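You operate a simulated robot arm through the tools that you are given. There is no shell and no other tool. Be economical: measure what you need, move in short steps, check, and stop when the job is done.

The job below is to be done with a simulated robot arm. You get a single attempt, and the scene is never put back.

## Task
Tidy the desk: mug on the orange coaster, blue pack filed, coffee wiped.
Fine: damp the purple pad at the sponge dish and lay it back in its spot. Set down upright: small yellow mug, purple pad. What is to be rubbed or washed off counts as gone when no trace of it is left.

Only the result counts: the job must be done as asked and must still hold three seconds after the hand-in. Knocking over, shifting, dropping, spilling or breaking anything else fails it.

## Robot
A 6-joint arm with a two-finger parallel gripper, fixed in place. Base frame: the origin is at the foot of the arm, x ahead of it, y to its left, z up; the work surface is at about z = 0. Units: m, degrees, N and s.
With the tool pointing down near the work surface it reaches from about 0.12 to 0.5 m from the base axis. Its first joint turns from -72.0 to 72.0 degrees. Payload 0.65 kg.
The TCP is the grasp point between the finger pads, 0.025 m short of the fingertips. In the tool frame z runs along the fingers and y along their closing line. Largest opening 0.076 m; finger width 0.018, thickness 0.01; the body of the gripper, 0.036 by 0.078 m, starts 0.045 m behind the TCP.
Orientation is that of the tool frame in the base frame, as a unit quaternion [x, y, z, w]. With the fingers straight down and closing along the base's y, the tool's x points along the base's -x, its y along +y and its z along -z.

## Interface
- The arm moves only by the tool play_rows. Its argument "steps" is a list of rows, each a list of 7 numbers: the shift along the tool's x, y, z in m, then the turn, a rotation vector about the tool's x, y, z in degrees, then the closure in counts, from 0 (fully open) to 255 (shut). In form: [[dx, dy, dz, wx, wy, wz, claw], ...]. A call has 1 to 20 rows; each row shifts and turns the commanded pose from where the row before left it, along the tool's axes as they then stand. Each row takes 0.2 s and may step no farther than 0.05 m and 8.6 degrees from the row before; otherwise, or with a gripper value out of range, the whole call is refused. A pose out of reach is approached as far as the arm can. The call stops where the force on the tool passes 90 N (or 10 N more than at its start, if that is more) or the arm is blocked; 0.2 s more then pass. Each finger travels about 0.108 m/s and halts on what it meets, pressing with about 27 N; the grip force reading is that of the motor and also rises with nothing between the fingers. The clock runs only during rows and for 0.2 s after the last one: add rows that do not move to give the fingers time. It gives the time, the measured TCP pose, the force on the tool (base axes), the opening and the grip force at its end, in the units of the frame above (readings bear some noise), with the torque about the TCP (base axes, N m) and any sound that the robot's microphone picked up.
- Cameras (640 x 400 px; columns grow to the right, rows downward): "scene" is fixed at [0.0571, 0.2715, 0.4065]; the picture's right is [-0.76, -0.65, 0.00], its down [-0.36, 0.42, -0.83] and it looks along [0.54, -0.63, -0.56] (base axes); focal length 214 px, centre (320, 200). "wrist" rides on the gripper at [0.058, 0.011, -0.081] in the tool frame; the picture's right is [-0.18, 0.98, 0.00], its down [-0.75, -0.14, -0.64] and it looks along [-0.63, -0.12, 0.77] (tool axes); focal length 243 px, centre (320, 200). There is no depth. A picture from a camera that has moved, and an enlarged one, comes with that camera's place and axes in the base frame and with its lens.
- grab_frame(camera): a new picture of that camera. No time passes.
- zoom(camera, box): a new picture of the part [left, top, right, bottom] of that camera's present view, enlarged. No time passes.
- sign_off(): hands the job in; it is judged then, once.

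Work in short steps. Places have to be worked out from the pictures, the camera data and where the tool is seen: move nearer, look again, correct. Check each grasp and each placing, and mend what went wrong. You have 120 turns and 84 pictures in all, those below and enlarged ones among them. Open the gripper and draw the arm clear of the work before you hand the job in, unless the task says otherwise; then end with one line.

The tools are called after ">>>" as name(argument=value, ...) on one line, values as JSON. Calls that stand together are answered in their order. play_rows: Moves the arm, as the interface text tells. Its arguments: {"type":"object","properties":{"steps":{"type":"array","items":{"type":"array","items":{"type":"number"}}}},"required":["steps"]} The other tools are called the same way: grab_frame (camera) takes a picture; zoom (camera, box) takes an enlarged picture of a part of a camera's view; sign_off () hands the job in.

At the start:

```text
t: 0.0
tcp_pos: [0.2436, 0.0847, 0.316]
tool_rot: [0.0, 1.0, 0.0, 0.002]
force: [-0.6, 0.4, 0.5]
ft_torque: [-0.04, 0.01, 0.0]
grip_width: 0.076
grasp_force: 0.1
```

scene: 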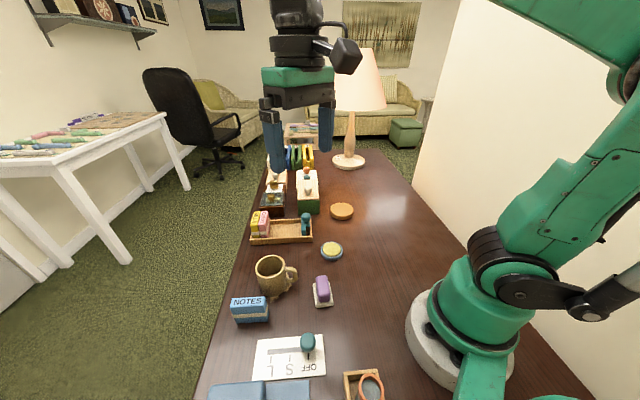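
wrist: 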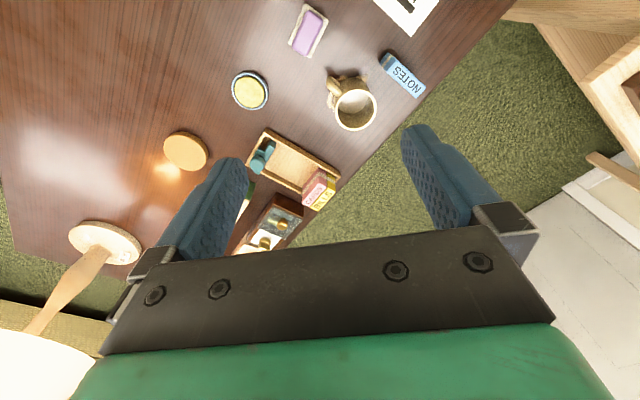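

I'll start by enlarging the desk in the scene view to identify the mug, coaster, blue pack, tray, pad, dish and coffee.

>>> zoom(camera="scene", box=[220, 140, 380, 240])

>>> zoom(camera="scene", box=[200, 230, 400, 400])

>>> zoom(camera="wrist", box=[140, 0, 460, 260])

```text
4.00 times, centred on (300, 190) of scene
camera zoom: at [0.0571, 0.2715, 0.4065], right [-0.76, -0.65, 0.0], down [-0.36, 0.42, -0.83], along [0.54, -0.63, -0.56], focal length 858 px, centre (400, 240)
```

zoom: 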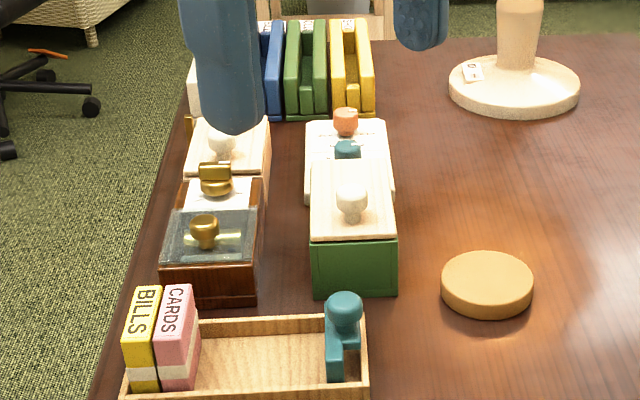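

```text
2.35 times, centred on (300, 315) of scene
camera zoom: at [0.0571, 0.2715, 0.4065], right [-0.76, -0.65, 0.0], down [-0.36, 0.42, -0.83], along [0.54, -0.63, -0.56], focal length 505 px, centre (367, -71)
```

zoom: 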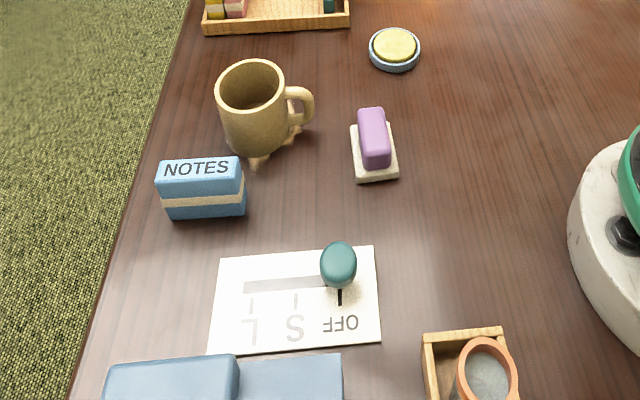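

```text
1.54 times, centred on (300, 130) of wrist
camera zoom: at [0.1856, 0.0978, 0.3961], right [0.18, 0.98, 0.0], down [0.75, -0.14, 0.64], along [0.63, -0.12, -0.77], focal length 373 px, centre (351, 308)
```

zoom: 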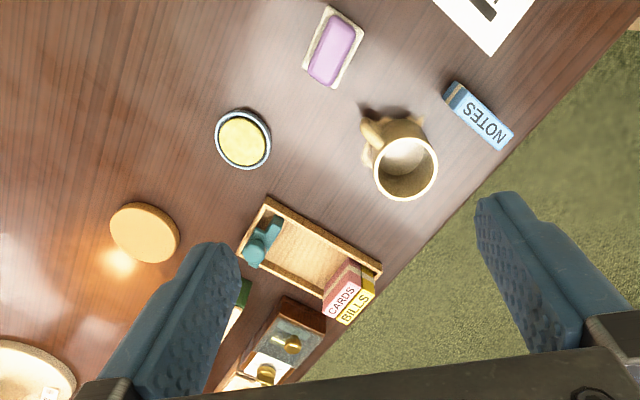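

The scene view puts the coaster near (0.35,-0.17), dish near (0.27,-0.03), pad near (0.22,0.07), mug near (0.30,0.13) and NOTES pack near (0.30,0.19). I'll move back and down a little with the wrist camera over the mug and pad to refine these.

>>> play_rows(steps=[[0.03, 0.015, 0.02, 0, 0, 0, 0], [0.03, 0.015, 0.03, 0, 0, 0, 0], [0.0, 0.0, 0.03, 0, 0, 0, 0], [0, 0, 0, 0, 0, 0, 0]])

>>> grab_frame(camera="wrist")

>>> zoom(camera="scene", box=[220, 160, 380, 260])

>>> zoom(camera="scene", box=[220, 230, 360, 330])

```text
t: 1.0
tcp_pos: [0.1853, 0.1153, 0.2349]
tool_rot: [0.0, 1.0, 0.0, 0.001]
force: [0.0, -0.1, -0.1]
ft_torque: [0.0, -0.02, 0.02]
grip_width: 0.076
grasp_force: 0.1
```

```text
78 pictures are left
camera wrist: at [0.1265, 0.1271, 0.3147], right [0.18, 0.98, 0.0], down [0.75, -0.14, 0.64], along [0.63, -0.12, -0.77], focal length 243 px, centre (320, 200)
```

wrist: 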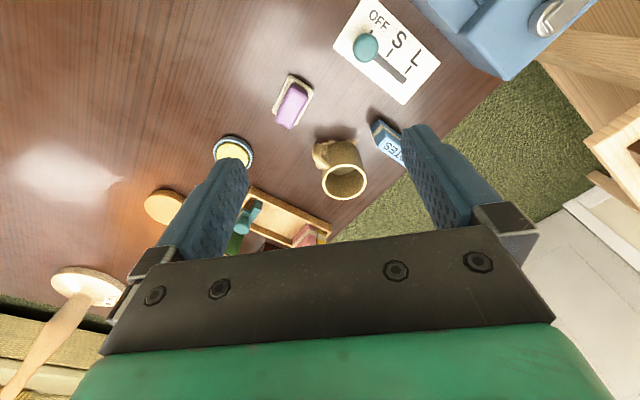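

```text
4.00 times, centred on (300, 210) of scene
camera zoom: at [0.0571, 0.2715, 0.4065], right [-0.76, -0.65, 0.0], down [-0.36, 0.42, -0.83], along [0.54, -0.63, -0.56], focal length 858 px, centre (400, 160)
```

zoom: 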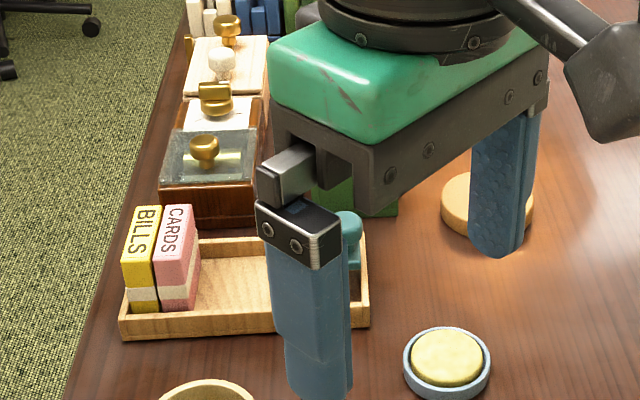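

```text
4.00 times, centred on (290, 280) of scene
camera zoom: at [0.0571, 0.2715, 0.4065], right [-0.76, -0.65, 0.0], down [-0.36, 0.42, -0.83], along [0.54, -0.63, -0.56], focal length 858 px, centre (440, -120)
```

zoom: 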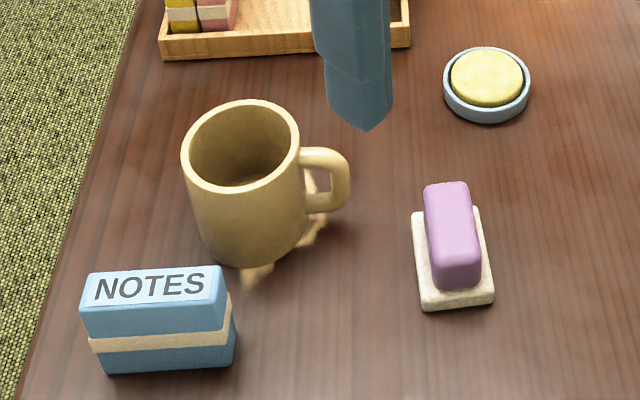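

Triangulating both views gives a mug rim centre of (0.314, 0.123), rim height about 0.057, diameter about 0.058, with the handle pointing towards (-x,-y). The coffee lies around and under it. I'll move over the mug at a safe height, turned 15° to keep clear of the handle and the pack.

>>> play_rows(steps=[[-0.032, 0.002, 0.02, 0, 0, 0, 0], [-0.032, 0.002, 0.02, 0, 0, 0, 0], [-0.032, 0.002, 0.03, 0, 0, 0, 0], [-0.0327, 0.0017, 0.03, 0, 0, 0, 0], [0, 0, 0, 0, 0, -7.5, 0], [0, 0, 0, 0, 0, -7.5, 0], [0, 0, 0, 0, 0, 0, 0]])

>>> grab_frame(camera="wrist")

>>> grab_frame(camera="scene")

```text
t: 2.6
tcp_pos: [0.3145, 0.1231, 0.137]
tool_rot: [-0.132, 0.991, 0.0, 0.0]
force: [1.0, 0.5, -0.2]
ft_torque: [0.03, -0.05, 0.0]
grip_width: 0.076
grasp_force: 0.0
```

```text
75 pictures are left
camera wrist: at [0.2551, 0.1194, 0.2165], right [-0.08, 1.0, 0.0], down [0.76, 0.06, 0.64], along [0.64, 0.05, -0.77], focal length 243 px, centre (320, 200)
```

wrist: 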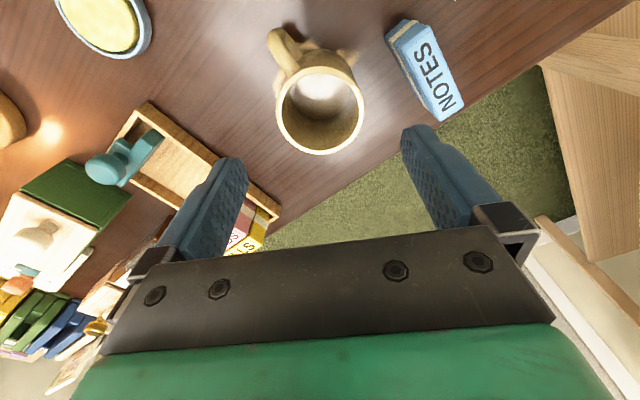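

```text
74 pictures are left
```

scene: 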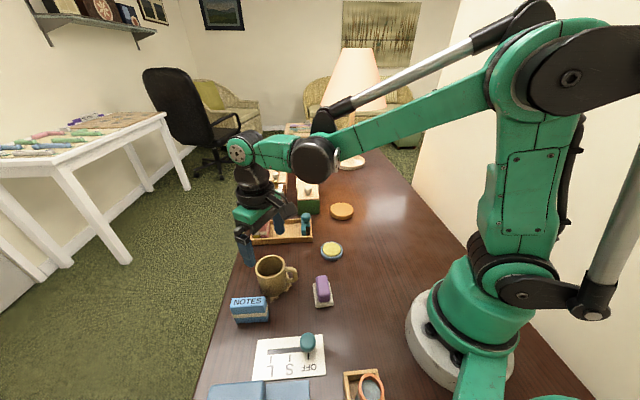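

The wrist view confirms the rim centre at (0.312,0.124), so it lines up with the tool. I'll descend to z≈0.036.

>>> play_rows(steps=[[0.002, 0.001, 0.03, 0, 0, 0, 0], [0, 0, 0.03, 0, 0, 0, 0], [0, 0, 0.025, 0, 0, 0, 0], [0, 0, 0.016, 0, 0, 0, 0], [0, 0, 0, 0, 0, 0, 0]])

>>> zoom(camera="scene", box=[210, 220, 350, 330])

```text
t: 3.8
tcp_pos: [0.3125, 0.1219, 0.0377]
tool_rot: [-0.13, 0.991, 0.0, 0.001]
force: [0.8, -0.1, -0.2]
ft_torque: [0.02, -0.02, 0.01]
grip_width: 0.0758
grasp_force: 0.1
```

```text
3.64 times, centred on (280, 275) of scene
camera zoom: at [0.0571, 0.2715, 0.4065], right [-0.76, -0.65, 0.0], down [-0.36, 0.42, -0.83], along [0.54, -0.63, -0.56], focal length 780 px, centre (466, -73)
```

zoom: 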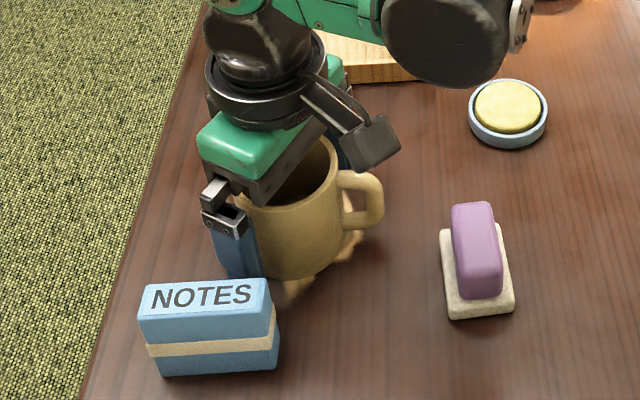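

The fingers straddle the mug wall clear of the handle; I'll close and check the grip.

>>> play_rows(steps=[[0, 0, 0, 0, 0, 0, 60], [0, 0, 0, 0, 0, 0, 120], [0, 0, 0, 0, 0, 0, 120], [0, 0, 0, 0, 0, 0, 120]])

```text
t: 4.8
tcp_pos: [0.3126, 0.1226, 0.0367]
tool_rot: [-0.131, 0.991, 0.0, 0.001]
force: [-0.3, 0.4, 0.5]
ft_torque: [0.02, -0.02, 0.01]
grip_width: 0.062
grasp_force: 26.5
```

It is held at 0.062 m with 26 N. I'll lift it straight up to z≈0.165.

>>> play_rows(steps=[[0, 0, -0.02, 0, 0, 0, 120], [0, 0, -0.03, 0, 0, 0, 120], [0, 0, -0.04, 0, 0, 0, 120], [0, 0, -0.04, 0, 0, 0, 120], [0, 0, 0, 0, 0, 0, 120]])

>>> grab_frame(camera="scene")

>>> grab_frame(camera="wrist")

```text
t: 6.0
tcp_pos: [0.3121, 0.1246, 0.1681]
tool_rot: [-0.13, 0.991, 0.0, 0.001]
force: [-0.5, -0.4, -1.0]
ft_torque: [0.0, 0.03, 0.02]
grip_width: 0.0621
grasp_force: 26.9
```

```text
72 pictures are left
```

scene: 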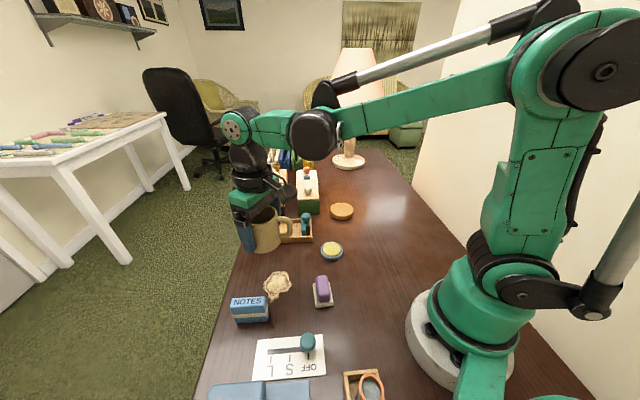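

```text
71 pictures are left
camera wrist: at [0.2525, 0.1208, 0.2468], right [-0.08, 1.0, 0.0], down [0.76, 0.06, 0.64], along [0.64, 0.05, -0.77], focal length 243 px, centre (320, 200)
```

wrist: 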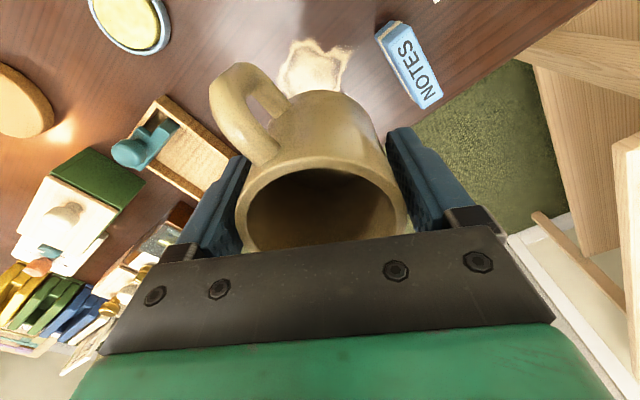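

The mug is securely lifted and the coffee splat is exposed. I'll carry it level at this height to above the coaster at (0.349,-0.172).

>>> play_rows(steps=[[0.0058, -0.0424, 0, 0, 0, 0, 120], [0.0058, -0.0424, 0, 0, 0, 0, 120], [0.0058, -0.0424, 0, 0, 0, 0, 120], [0.0058, -0.0424, 0, 0, 0, 0, 120], [0.0058, -0.0424, 0, 0, 0, 0, 120], [0.0058, -0.0424, 0, 0, 0, 0, 120], [0.0059, -0.0422, 0, 0, 0, 0, 120], [0, 0, 0, 0, 0, 0, 120], [0, 0, 0, 0, 0, 0, 120]])

>>> grab_frame(camera="wrist")

>>> zoom(camera="scene", box=[260, 130, 420, 230])

```text
t: 8.0
tcp_pos: [0.35, -0.1726, 0.1672]
tool_rot: [-0.131, 0.991, 0.0, 0.001]
force: [-0.5, -0.4, -1.4]
ft_torque: [0.02, 0.0, -0.04]
grip_width: 0.0619
grasp_force: 26.7
```

```text
70 pictures are left
camera wrist: at [0.2896, -0.1758, 0.2457], right [-0.08, 1.0, 0.0], down [0.76, 0.06, 0.64], along [0.64, 0.05, -0.77], focal length 243 px, centre (320, 200)
```

wrist: 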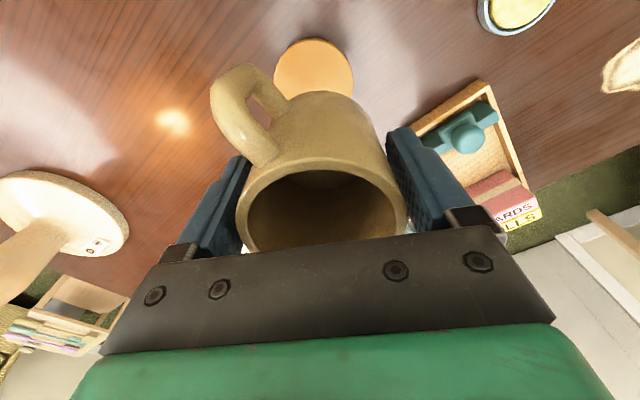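

```text
4.00 times, centred on (340, 180) of scene
camera zoom: at [0.0571, 0.2715, 0.4065], right [-0.76, -0.65, 0.0], down [-0.36, 0.42, -0.83], along [0.54, -0.63, -0.56], focal length 858 px, centre (240, 280)
```

zoom: 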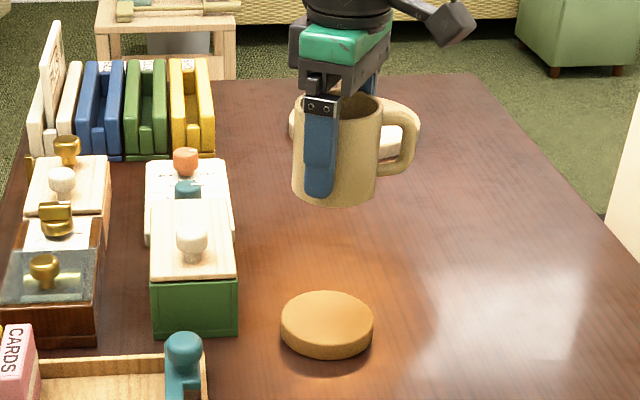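

From the wrist view the coaster centre is close to (0.350,-0.176) and the mug hangs centred. I'll shift 3–4 mm in -y and descend to just above the coaster.

>>> play_rows(steps=[[0.001, -0.0035, 0.03, 0, 0, 0, 120], [0, 0, 0.03, 0, 0, 0, 120], [0, 0, 0.025, 0, 0, 0, 120], [0, 0, 0.015, 0, 0, 0, 120], [0, 0, 0, 0, 0, 0, 120]])

>>> zoom(camera="scene", box=[290, 160, 390, 230])

>>> grab_frame(camera="wrist")

```text
t: 9.2
tcp_pos: [0.3488, -0.1763, 0.0646]
tool_rot: [-0.13, 0.991, 0.0, 0.001]
force: [0.2, -0.3, -1.5]
ft_torque: [-0.04, -0.01, 0.0]
grip_width: 0.062
grasp_force: 27.2
```

```text
5.71 times, centred on (340, 195) of scene
camera zoom: at [0.0571, 0.2715, 0.4065], right [-0.76, -0.65, 0.0], down [-0.36, 0.42, -0.83], along [0.54, -0.63, -0.56], focal length 1226 px, centre (206, 229)
```

zoom: 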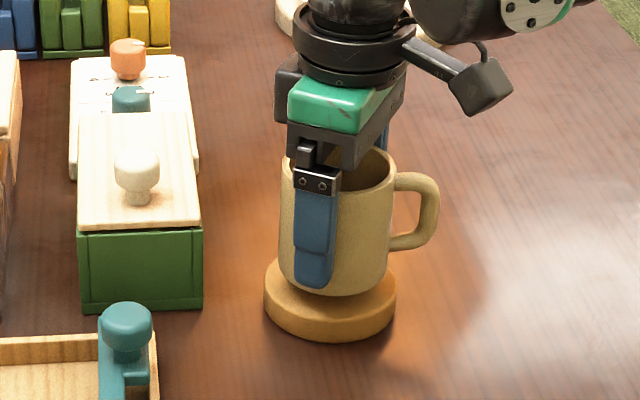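

```text
67 pictures are left
camera wrist: at [0.2894, -0.1799, 0.1444], right [-0.08, 1.0, 0.0], down [0.76, 0.06, 0.64], along [0.64, 0.05, -0.77], focal length 243 px, centre (320, 200)
```

wrist: 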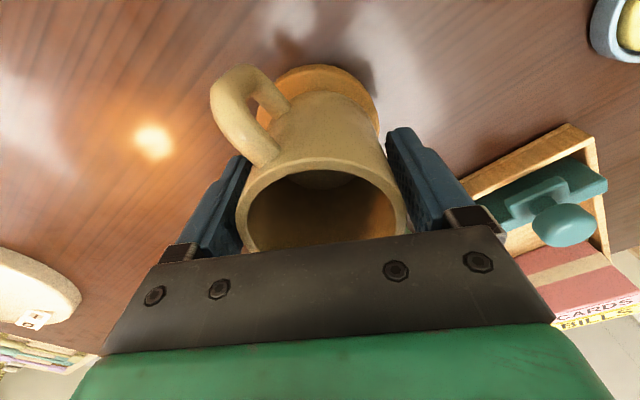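

The mug sits centred over the coaster to within a few mm. I'll lower it in small steps and watch the force.

>>> play_rows(steps=[[0, 0, 0.005, 0, 0, 0, 120], [0, 0, 0.005, 0, 0, 0, 120], [0, 0, 0, 0, 0, 0, 120]])

```text
t: 10.0
tcp_pos: [0.3487, -0.1759, 0.0551]
tool_rot: [-0.13, 0.991, 0.001, 0.0]
force: [-0.5, -0.6, -1.6]
ft_torque: [-0.01, -0.02, 0.0]
grip_width: 0.0622
grasp_force: 27.1
```

There's no contact yet at z=0.055, so I continue in 2 mm steps.

>>> play_rows(steps=[[0, 0, 0.002, 0, 0, 0, 120], [0, 0, 0.002, 0, 0, 0, 120], [0, 0, 0, 0, 0, 0, 120]])

>>> zoom(camera="scene", box=[310, 180, 380, 230])

```text
t: 10.8
tcp_pos: [0.3478, -0.1759, 0.0524]
tool_rot: [-0.131, 0.991, 0.0, 0.001]
force: [-0.6, 2.0, 15.4]
ft_torque: [0.16, -0.04, -0.01]
grip_width: 0.0625
grasp_force: 27.2
```

```text
8.00 times, centred on (345, 205) of scene
camera zoom: at [0.0571, 0.2716, 0.4065], right [-0.76, -0.65, 0.0], down [-0.36, 0.42, -0.83], along [0.54, -0.63, -0.56], focal length 1716 px, centre (120, 160)
```

zoom: 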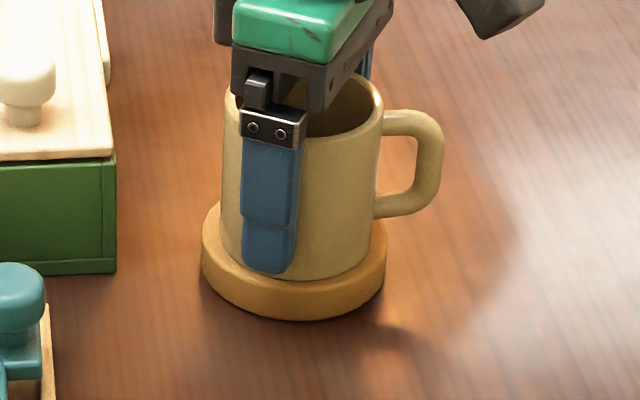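

Contact is 15 N and the mug is seated and centred. I'll ease up 1 mm, open, and withdraw straight up.

>>> play_rows(steps=[[0, 0, -0.001, 0, 0, 0, 120], [0, 0, 0, 0, 0, 0, 60], [0, 0, 0, 0, 0, 0, 0], [0, 0, 0, 0, 0, 0, 0], [0, 0, -0.02, 0, 0, 0, 0], [0, 0, -0.04, 0, 0, 0, 0], [0, 0, -0.04, 0, 0, 0, 0], [0, 0, -0.03, 0, 0, 0, 0], [0, 0, 0, 0, 0, 0, 0]])

>>> grab_frame(camera="wrist")

>>> zoom(camera="scene", box=[220, 150, 380, 250])

>>> zoom(camera="scene", box=[225, 235, 345, 330])

```text
t: 12.8
tcp_pos: [0.3477, -0.177, 0.1831]
tool_rot: [-0.131, 0.991, 0.0, 0.001]
force: [0.3, 0.1, -0.4]
ft_torque: [0.02, -0.04, 0.0]
grip_width: 0.076
grasp_force: 0.1
```

```text
65 pictures are left
camera wrist: at [0.2887, -0.1803, 0.2627], right [-0.08, 1.0, 0.0], down [0.76, 0.06, 0.64], along [0.64, 0.05, -0.77], focal length 243 px, centre (320, 200)
```

wrist: 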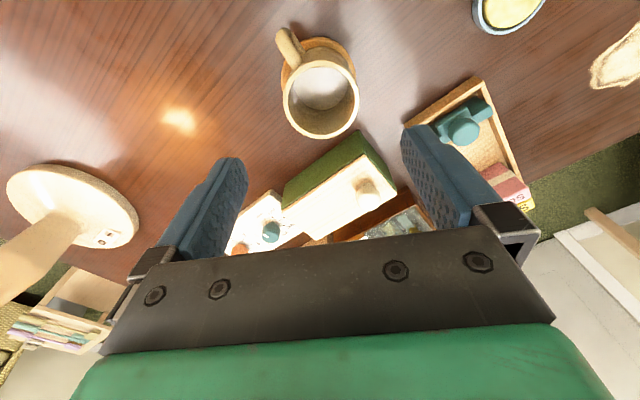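

```text
4.00 times, centred on (300, 200) of scene
camera zoom: at [0.0571, 0.2715, 0.4065], right [-0.76, -0.65, 0.0], down [-0.36, 0.42, -0.83], along [0.54, -0.63, -0.56], focal length 858 px, centre (400, 200)
```

zoom: 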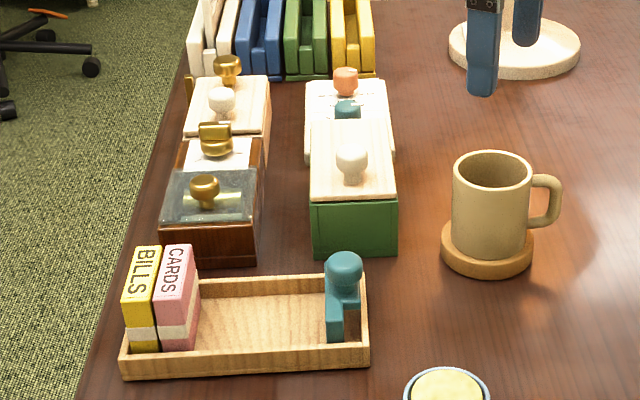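

```text
4.21 times, centred on (285, 282) of scene
camera zoom: at [0.0571, 0.2715, 0.4065], right [-0.76, -0.65, 0.0], down [-0.36, 0.42, -0.83], along [0.54, -0.63, -0.56], focal length 903 px, centre (467, -147)
```

zoom: 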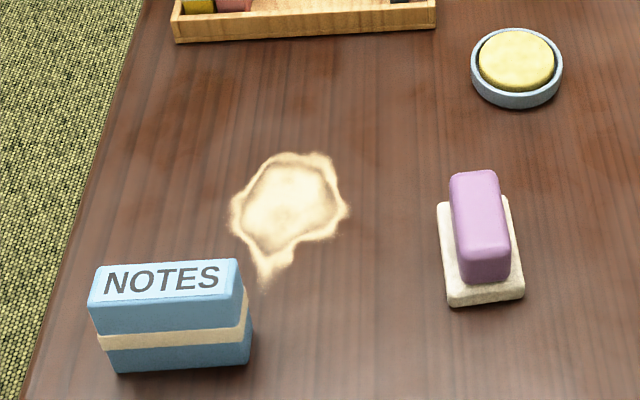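

The mug stands on its coaster. Next I'll file the pack before wiping, since it sits right beside the spill. I'll look at the tray closely from above, with the tool turned to the tray's 45° layout.

>>> play_rows(steps=[[-0.0243, 0.0375, 0, 0, 0, 0, 0], [-0.0243, 0.0375, 0, 0, 0, 0, 0], [-0.0243, 0.0375, 0, 0, 0, 0, 0], [-0.0243, 0.0375, 0, 0, 0, 0, 0], [0, 0, 0, 0, 0, -7.5, 0], [0, 0, 0, 0, 0, -7.5, 0], [0, 0, 0, 0, 0, -7.5, 0], [0, 0, 0, 0, 0, -7.5, 0], [0, 0, 0, 0, 0, 0, 0]])

>>> grab_frame(camera="wrist")

```text
t: 14.8
tcp_pos: [0.4019, -0.0075, 0.1833]
tool_rot: [-0.383, 0.924, 0.0, 0.002]
force: [1.1, 0.4, -1.1]
ft_torque: [0.0, 0.01, 0.02]
grip_width: 0.076
grasp_force: 0.1
```

```text
62 pictures are left
camera wrist: at [0.3544, -0.0388, 0.2622], right [-0.57, 0.82, 0.0], down [0.63, 0.43, 0.64], along [0.53, 0.36, -0.77], focal length 243 px, centre (320, 200)
```

wrist: 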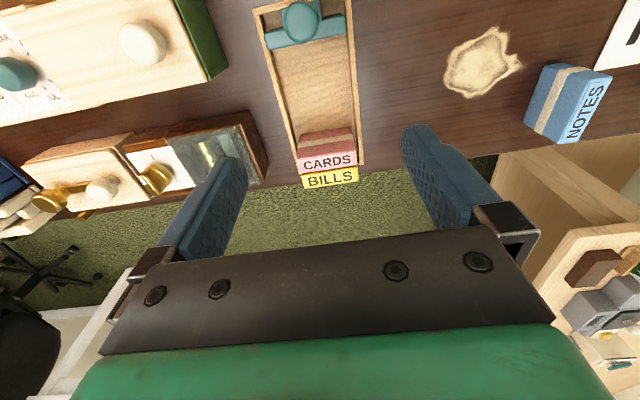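

That is a good view of the tray; I'll enlarge it, and the pack and spill, for measurement.

>>> zoom(camera="wrist", box=[240, 0, 400, 200])

>>> zoom(camera="wrist", box=[420, 0, 640, 160])

```text
2.00 times, centred on (320, 100) of wrist
camera zoom: at [0.3544, -0.0388, 0.2622], right [-0.57, 0.82, 0.0], down [0.63, 0.43, 0.64], along [0.53, 0.36, -0.77], focal length 485 px, centre (320, 400)
```

zoom: 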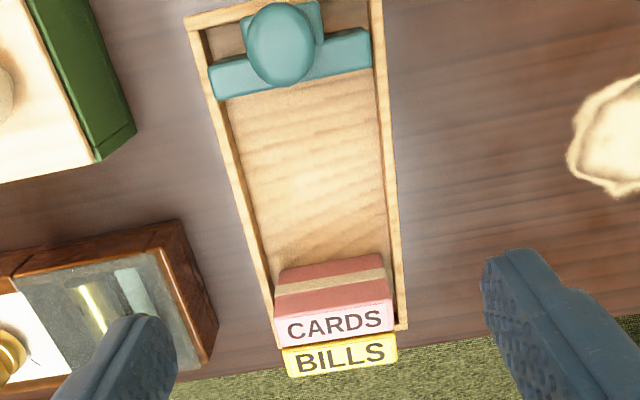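

```text
2.50 times, centred on (530, 80) of wrist
camera zoom: at [0.3544, -0.0388, 0.2622], right [-0.57, 0.82, 0.0], down [0.63, 0.43, 0.64], along [0.53, 0.36, -0.77], focal length 606 px, centre (-205, 500)
```

zoom: 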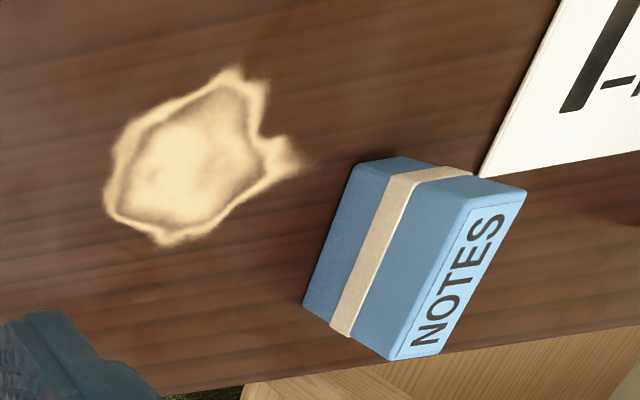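

I now have the tray free space (s from 0.253 to 0.338 along the tray's 45° axis, centre line at n≈0.294) and the pack centre at (0.289,0.191), about 0.056 × 0.017 × 0.053. I'll go above the pack and turn so the fingers close along its length.

>>> play_rows(steps=[[-0.01216, 0.0441, 0.01, 0, 0, 0, 0], [-0.01216, 0.0441, 0.01, 0, 0, 0, 0], [-0.01216, 0.0441, 0.01, 0, 0, 0, 0], [-0.01216, 0.0441, 0.01, 0, 0, 0, 0], [-0.01216, 0.0441, 0.01, 0, 0, 0, 0], [0, 0, 0, 0, 0, -7.5, 0], [0, 0, 0, 0, 0, -7.5, 0], [0, 0, 0, 0, 0, -7.5, 0], [0, 0, 0, 0, 0, -7.5, 0], [0, 0, 0, 0, 0, -7.5, 0], [0, 0, 0, 0, 0, -7.5, 0], [0, 0, 0, 0, 0, -7.5, 0], [0, 0, 0, 0, 0, -7.5, 0], [0, 0, 0, 0, 0, -7.5, 0], [0, 0, 0, 0, 0, -7.5, 0], [0, 0, 0, 0, 0, -7.5, 0], [0, 0, 0, 0, 0, -7.5, 0], [0, 0, 0, 0, 0, 0, 0]])

>>> grab_frame(camera="wrist")

>>> grab_frame(camera="scene")

```text
t: 18.6
tcp_pos: [0.2899, 0.1927, 0.1326]
tool_rot: [0.924, -0.382, 0.0, -0.001]
force: [-0.4, 0.0, 0.0]
ft_torque: [0.01, -0.02, 0.02]
grip_width: 0.076
grasp_force: 0.0
```

```text
59 pictures are left
camera wrist: at [0.3239, 0.145, 0.2124], right [-0.82, -0.57, 0.0], down [-0.43, 0.63, 0.64], along [-0.36, 0.53, -0.77], focal length 243 px, centre (320, 200)
```

wrist: 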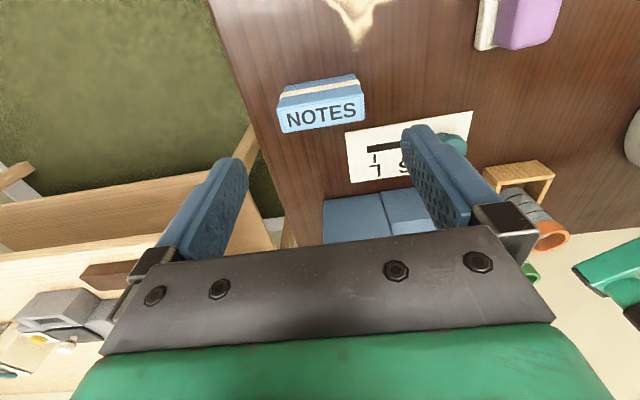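

```text
58 pictures are left
```

scene: 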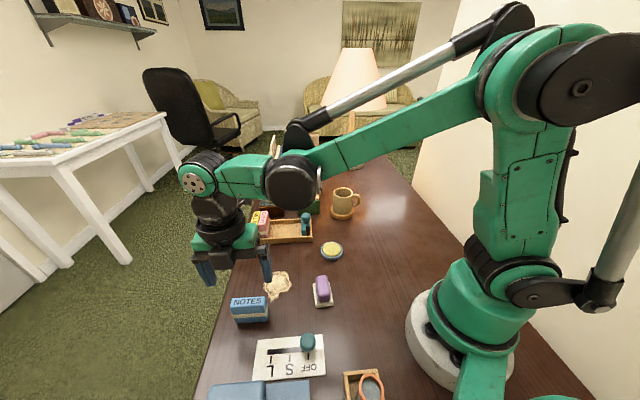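

The pack lies exactly under the tool and is aligned with the closing line. I'll descend to z=0.045 and close on its ends.

>>> play_rows(steps=[[0, 0, 0.03, 0, 0, 0, 0], [0, 0, 0.03, 0, 0, 0, 0], [0, 0, 0.0276, 0, 0, 0, 0], [0, 0, 0, 0, 0, 0, 0], [0, 0, 0, 0, 0, 0, 70], [0, 0, 0, 0, 0, 0, 130], [0, 0, 0, 0, 0, 0, 130], [0, 0, 0, 0, 0, 0, 130]])

>>> zoom(camera="scene", box=[190, 220, 350, 340])

```text
t: 20.4
tcp_pos: [0.2905, 0.1919, 0.0468]
tool_rot: [0.924, -0.383, 0.001, -0.001]
force: [-0.5, -0.2, -0.4]
ft_torque: [0.0, 0.02, 0.0]
grip_width: 0.0571
grasp_force: 26.4
```

```text
3.33 times, centred on (270, 280) of scene
camera zoom: at [0.0571, 0.2715, 0.4065], right [-0.76, -0.65, 0.0], down [-0.36, 0.42, -0.83], along [0.54, -0.63, -0.56], focal length 715 px, centre (487, -67)
```

zoom: 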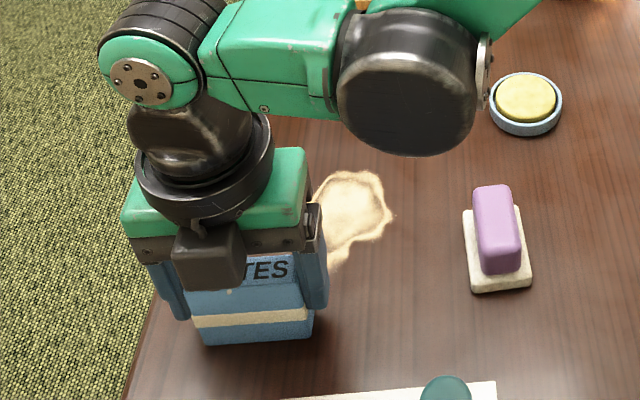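

It is gripped at 0.057 m. I'll lift it and carry it over the tray's free space.

>>> play_rows(steps=[[0, 0, -0.025, 0, 0, 0, 130], [0, 0, -0.05, 0, 0, 0, 130], [0, 0, -0.05, 0, 0, 0, 130], [0.0449, 0.0042, 0, 0, 0, 0, 130], [0.0449, 0.0042, 0, 0, 0, 0, 130], [0.0449, 0.0042, 0, 0, 0, 0, 130], [0.0449, 0.0042, 0, 0, 0, 0, 130], [0.0449, 0.0042, 0, 0, 0, 0, 130], [0, 0, 0, 0, 0, 0, 130]])

>>> play_rows(steps=[[0, 0, 0, 0, 0, 7.5, 130], [0, 0, 0, 0, 0, 7.5, 130], [0, 0, 0, 0, 0, 7.5, 130], [0, 0, 0, 0, 0, 7.5, 130], [0, 0, 0, 0, 0, 7.5, 130], [0, 0, 0, 0, 0, 7.5, 130], [0, 0, 0, 0, 0, 7.5, 130], [0, 0, 0, 0, 0, 7.5, 130], [0, 0, 0, 0, 0, 7.5, 130], [0, 0, 0, 0, 0, 7.5, 130], [0, 0, 0, 0, 0, 7.5, 130], [0, 0, 0, 0, 0, 7.5, 130], [0, 0, 0, 0, 0, 0, 130]])

>>> grab_frame(camera="wrist")

>>> zoom(camera="scene", box=[220, 150, 380, 250])

```text
t: 22.4
tcp_pos: [0.4344, 0.0187, 0.1707]
tool_rot: [0.924, -0.383, 0.0, -0.001]
force: [0.1, -0.2, 0.2]
ft_torque: [-0.01, 0.05, 0.0]
grip_width: 0.0574
grasp_force: 27.6
```

```text
t: 25.2
tcp_pos: [0.4335, 0.0185, 0.1705]
tool_rot: [-0.383, 0.924, 0.0, 0.0]
force: [-0.2, 0.0, 0.1]
ft_torque: [-0.03, 0.03, -0.01]
grip_width: 0.0571
grasp_force: 27.2
```

```text
56 pictures are left
camera wrist: at [0.3848, -0.0132, 0.2499], right [-0.56, 0.83, 0.0], down [0.63, 0.43, 0.64], along [0.53, 0.36, -0.77], focal length 243 px, centre (320, 200)
```

wrist: 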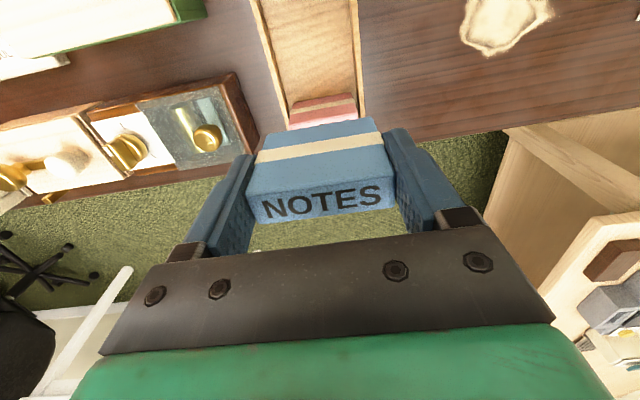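

```text
4.00 times, centred on (300, 200) of scene
camera zoom: at [0.0571, 0.2715, 0.4065], right [-0.76, -0.65, 0.0], down [-0.36, 0.42, -0.83], along [0.54, -0.63, -0.56], focal length 858 px, centre (400, 200)
```

zoom: 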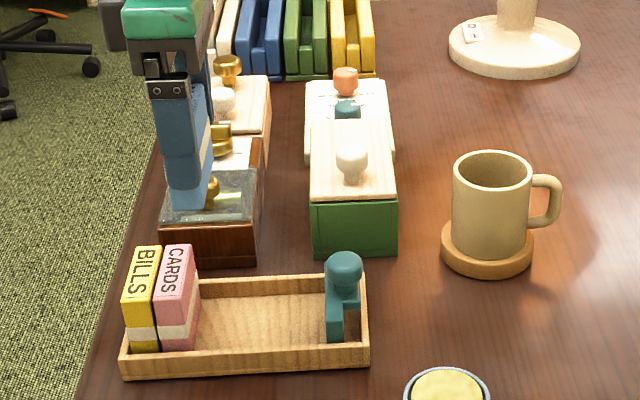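

The TCP is at s=0.320, n=0.293, matching the tray centreline with about 8 mm to CARDS. I'll lower part way and check.

>>> play_rows(steps=[[0, 0, 0.03, 0, 0, 0, 130], [0, 0, 0.03, 0, 0, 0, 130], [0, 0, 0.03, 0, 0, 0, 130], [0, 0, 0, 0, 0, 0, 130]])

>>> zoom(camera="wrist", box=[220, 0, 420, 230])

>>> zoom(camera="scene", box=[235, 190, 335, 260])

```text
t: 26.2
tcp_pos: [0.4336, 0.0185, 0.0804]
tool_rot: [-0.383, 0.924, 0.0, 0.001]
force: [0.3, 0.0, -0.4]
ft_torque: [0.04, -0.02, 0.03]
grip_width: 0.0572
grasp_force: 27.0
```

```text
1.74 times, centred on (320, 115) of wrist
camera zoom: at [0.3839, -0.0138, 0.1595], right [-0.57, 0.82, 0.0], down [0.63, 0.43, 0.64], along [0.53, 0.36, -0.77], focal length 422 px, centre (320, 348)
```

zoom: 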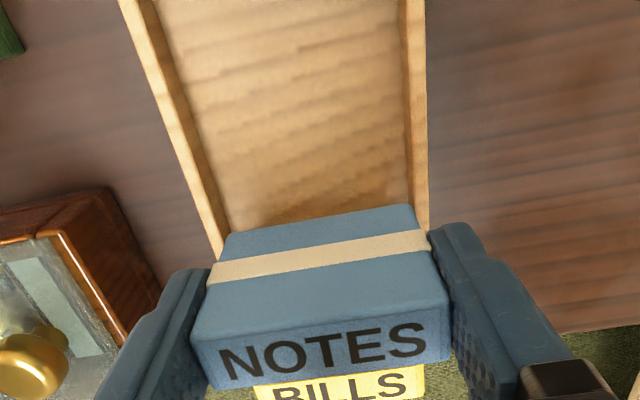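

```text
5.71 times, centred on (285, 225) of scene
camera zoom: at [0.0571, 0.2715, 0.4065], right [-0.76, -0.65, 0.0], down [-0.36, 0.42, -0.83], along [0.54, -0.63, -0.56], focal length 1226 px, centre (520, 57)
```

zoom: 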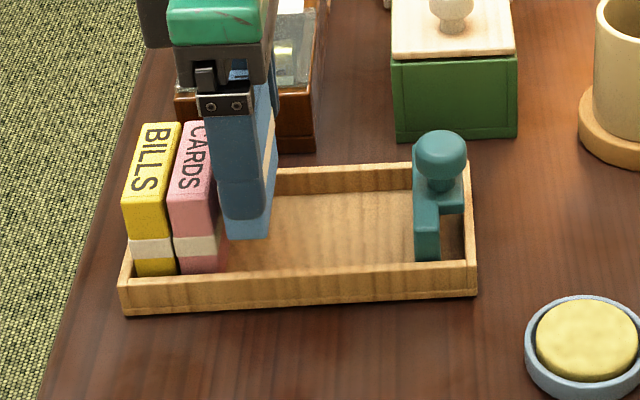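

The pack is centred between the walls with about 3 mm per side, and clear of CARDS. I'll lower towards the floor.

>>> play_rows(steps=[[0, 0, 0.012, 0, 0, 0, 130], [0, 0, 0.012, 0, 0, 0, 130], [0, 0, 0, 0, 0, 0, 130]])

>>> play_rows(steps=[[0, 0, 0.003, 0, 0, 0, 130], [0, 0, 0, 0, 0, 0, 130]])

>>> zoom(camera="scene", box=[235, 190, 335, 260])

```text
t: 27.0
tcp_pos: [0.4321, 0.0166, 0.055]
tool_rot: [-0.383, 0.924, 0.001, 0.001]
force: [0.1, 0.8, -0.1]
ft_torque: [0.0, -0.01, 0.04]
grip_width: 0.0573
grasp_force: 26.7
```

```text
t: 27.6
tcp_pos: [0.4341, 0.0181, 0.0533]
tool_rot: [-0.382, 0.924, 0.001, 0.0]
force: [0.0, 0.2, -0.7]
ft_torque: [-0.02, 0.02, 0.03]
grip_width: 0.0573
grasp_force: 27.1
```

```text
5.71 times, centred on (285, 225) of scene
camera zoom: at [0.0571, 0.2715, 0.4065], right [-0.76, -0.65, 0.0], down [-0.36, 0.42, -0.83], along [0.54, -0.63, -0.56], focal length 1226 px, centre (520, 57)
```

zoom: 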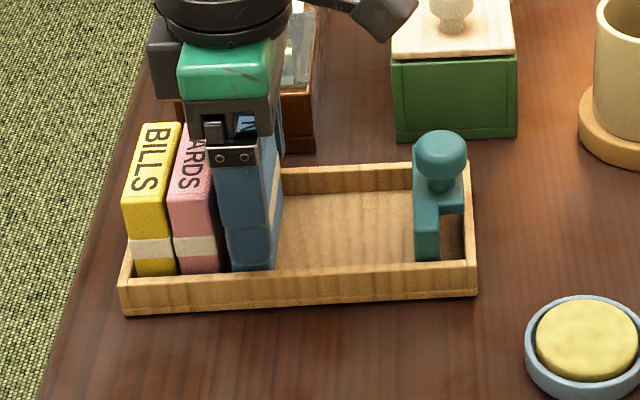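

No contact yet; I'll lower in small steps.

>>> play_rows(steps=[[0, 0, 0.0015, 0, 0, 0, 130], [0, 0, 0, 0, 0, 0, 130]])

>>> play_rows(steps=[[0, 0, 0.0015, 0, 0, 0, 130], [0, 0, 0, 0, 0, 0, 130]])

```text
t: 28.2
tcp_pos: [0.4342, 0.0195, 0.0518]
tool_rot: [-0.383, 0.924, 0.0, 0.001]
force: [-0.3, 0.2, -1.2]
ft_torque: [0.02, -0.01, 0.0]
grip_width: 0.0574
grasp_force: 26.8
```

```text
t: 28.8
tcp_pos: [0.4353, 0.0193, 0.0504]
tool_rot: [-0.382, 0.924, 0.0, 0.001]
force: [-1.7, -1.7, 25.2]
ft_torque: [-0.08, 0.06, -0.02]
grip_width: 0.0575
grasp_force: 26.9
```

Contact at z=0.050. I'll ease up 1 mm, open slightly, and rise.

>>> play_rows(steps=[[0, 0, -0.0012, 0, 0, 0, 130], [0, 0, 0, 0, 0, 0, 80], [0, 0, 0, 0, 0, 0, 35], [0, 0, 0, 0, 0, 0, 35], [0, 0, -0.015, 0, 0, 0, 35], [0, 0, -0.04, 0, 0, 0, 35], [0, 0, -0.04, 0, 0, 0, 0], [0, 0, -0.03, 0, 0, 0, 0], [0, 0, 0, 0, 0, 0, 0]])

>>> grab_frame(camera="wrist")

>>> zoom(camera="scene", box=[235, 190, 335, 260])

```text
t: 30.8
tcp_pos: [0.4343, 0.0179, 0.1779]
tool_rot: [-0.382, 0.924, 0.001, 0.002]
force: [-0.1, 0.0, -0.6]
ft_torque: [0.0, -0.02, 0.03]
grip_width: 0.0761
grasp_force: 0.1
```

```text
51 pictures are left
camera wrist: at [0.3854, -0.0134, 0.2572], right [-0.57, 0.82, 0.0], down [0.63, 0.43, 0.64], along [0.53, 0.36, -0.77], focal length 243 px, centre (320, 200)
```

wrist: 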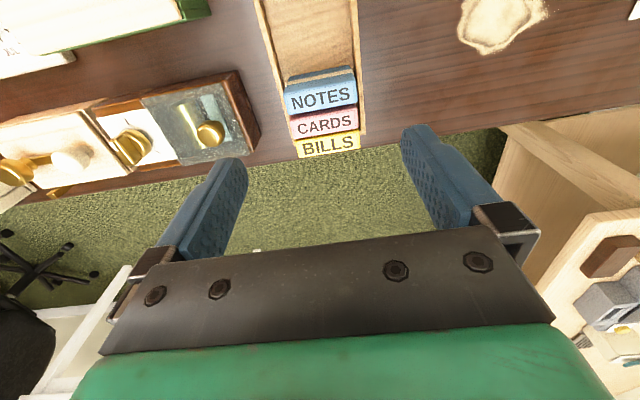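

```text
5.71 times, centred on (285, 225) of scene
camera zoom: at [0.0571, 0.2715, 0.4065], right [-0.76, -0.65, 0.0], down [-0.36, 0.42, -0.83], along [0.54, -0.63, -0.56], focal length 1226 px, centre (520, 57)
```

zoom: 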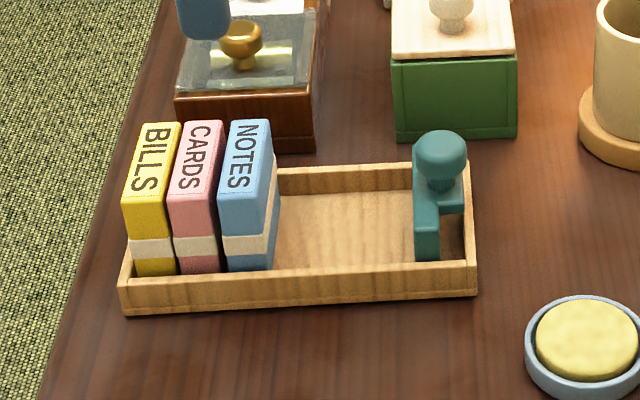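

NOTES is neatly filed beside CARDS. Next is the purple pad near (0.22,0.073), so I'll move above it for a close look.

>>> play_rows(steps=[[0.0227, 0.038, 0, 0, 0, 0, 0], [0.0227, 0.038, 0, 0, 0, 0, 0], [0.0227, 0.038, 0, 0, 0, 0, 0], [0.0227, 0.038, 0.01, 0, 0, 0, 0], [0.0227, 0.038, 0.02, 0, 0, 0, 0], [0, 0, 0.02, 0, 0, 0, 0], [0, 0, 0, 0, 0, 0, 0]])

>>> grab_frame(camera="wrist")

>>> zoom(camera="scene", box=[300, 265, 350, 315])

```text
t: 32.4
tcp_pos: [0.2209, 0.0732, 0.1259]
tool_rot: [-0.383, 0.924, 0.0, 0.001]
force: [-0.1, 0.2, -0.2]
ft_torque: [0.02, -0.02, 0.03]
grip_width: 0.0759
grasp_force: 0.0
```

```text
49 pictures are left
camera wrist: at [0.1712, 0.042, 0.2058], right [-0.57, 0.83, 0.0], down [0.63, 0.43, 0.64], along [0.53, 0.36, -0.77], focal length 243 px, centre (320, 200)
```

wrist: 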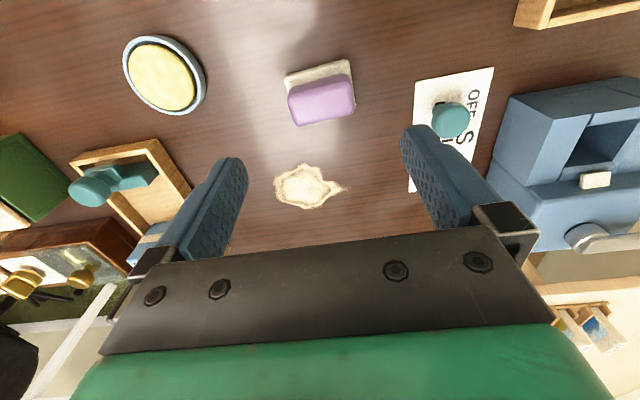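

```text
8.00 times, centred on (325, 290) of scene
camera zoom: at [0.0571, 0.2715, 0.4065], right [-0.76, -0.65, 0.0], down [-0.36, 0.42, -0.83], along [0.54, -0.63, -0.56], focal length 1716 px, centre (280, -520)
```

zoom: 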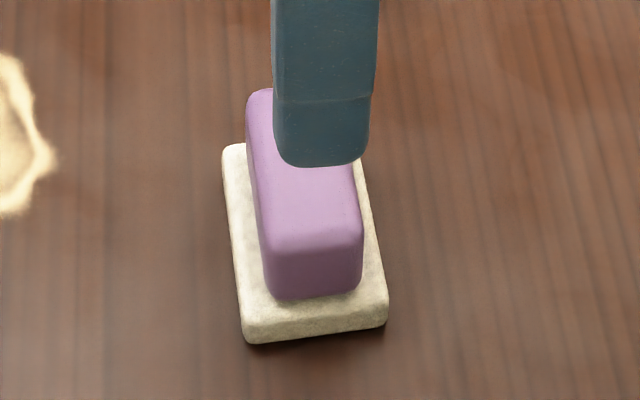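

The pad is a purple grip on a white felt base, centre ≈(0.219,0.074), top ≈0.03, long axis along my closing line. I'll descend with the fingertips just above the white base and grip the purple ends.

>>> play_rows(steps=[[0.001, 0.002, 0.03, 0, 0, 0, 0], [0, 0, 0.03, 0, 0, 0, 0], [0, 0, 0.015, 0, 0, 0, 0], [0, 0, 0, 0, 0, 0, 0]])

>>> zoom(camera="scene", box=[290, 255, 360, 315])

>>> zoom(camera="wrist", box=[200, 0, 440, 240])

```text
t: 33.4
tcp_pos: [0.2156, 0.0736, 0.0509]
tool_rot: [-0.382, 0.924, 0.0, 0.0]
force: [-0.6, -0.4, 0.1]
ft_torque: [-0.04, 0.01, -0.01]
grip_width: 0.0758
grasp_force: 0.2
```

```text
6.67 times, centred on (325, 285) of scene
camera zoom: at [0.0571, 0.2715, 0.4065], right [-0.76, -0.65, 0.0], down [-0.36, 0.42, -0.83], along [0.54, -0.63, -0.56], focal length 1430 px, centre (287, -367)
```

zoom: 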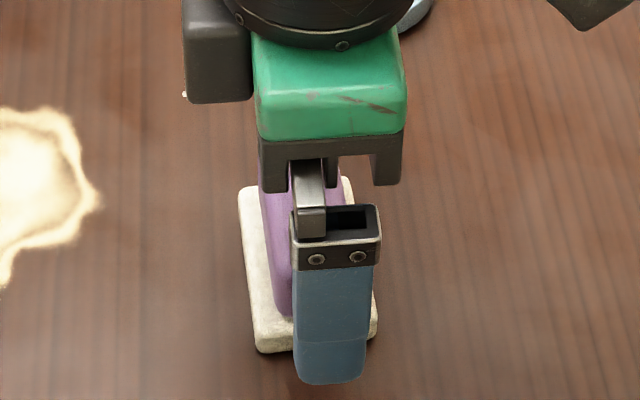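

```text
1.67 times, centred on (320, 120) of wrist
camera zoom: at [0.1674, 0.0415, 0.1308], right [-0.57, 0.82, 0.0], down [0.63, 0.43, 0.64], along [0.53, 0.36, -0.77], focal length 404 px, centre (320, 333)
```

zoom: 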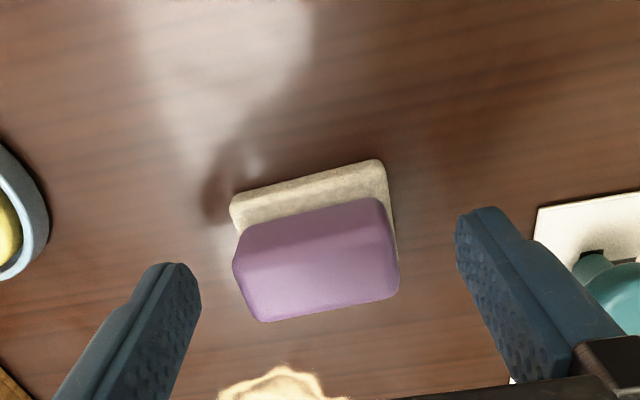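

The tool is aligned with the purple grip in both views. I'll go down to z≈0.037 and close.

>>> play_rows(steps=[[0, 0, 0.008, 0, 0, 0, 0], [0, 0, 0.006, 0, 0, 0, 0], [0, 0, 0, 0, 0, 0, 0], [0, 0, 0, 0, 0, 0, 100], [0, 0, 0, 0, 0, 0, 160], [0, 0, 0, 0, 0, 0, 160], [0, 0, 0, 0, 0, 0, 160]])

>>> zoom(camera="scene", box=[290, 255, 360, 315])

```text
t: 35.0
tcp_pos: [0.2183, 0.0735, 0.0366]
tool_rot: [-0.383, 0.924, 0.001, 0.001]
force: [0.3, -0.3, 0.7]
ft_torque: [-0.02, -0.01, 0.02]
grip_width: 0.0456
grasp_force: 27.0
```

```text
6.67 times, centred on (325, 285) of scene
camera zoom: at [0.0571, 0.2715, 0.4065], right [-0.76, -0.65, 0.0], down [-0.36, 0.42, -0.83], along [0.54, -0.63, -0.56], focal length 1430 px, centre (287, -367)
```

zoom: 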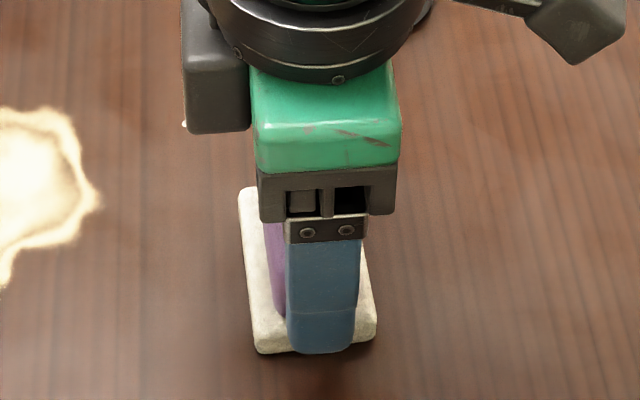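

Gripped at 0.0456 m. The return pose to remember is (0.218,0.0735,0.0366). I'll lift and check what comes up.

>>> play_rows(steps=[[0, 0, -0.01, 0, 0, 0, 160], [0, 0, -0.03, 0, 0, 0, 160], [0, 0, -0.03, 0, 0, 0, 160], [0, 0, 0, 0, 0, 0, 160]])

>>> zoom(camera="scene", box=[270, 225, 370, 315])

```text
t: 36.0
tcp_pos: [0.2172, 0.0736, 0.1087]
tool_rot: [-0.383, 0.924, 0.0, 0.001]
force: [-0.2, 0.8, -1.3]
ft_torque: [-0.02, -0.02, -0.01]
grip_width: 0.0454
grasp_force: 27.3
```

```text
4.44 times, centred on (320, 270) of scene
camera zoom: at [0.0571, 0.2715, 0.4065], right [-0.76, -0.65, 0.0], down [-0.36, 0.42, -0.83], along [0.54, -0.63, -0.56], focal length 953 px, centre (320, -111)
```

zoom: 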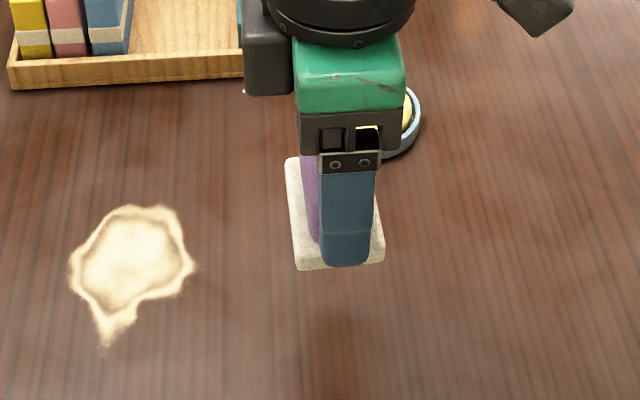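

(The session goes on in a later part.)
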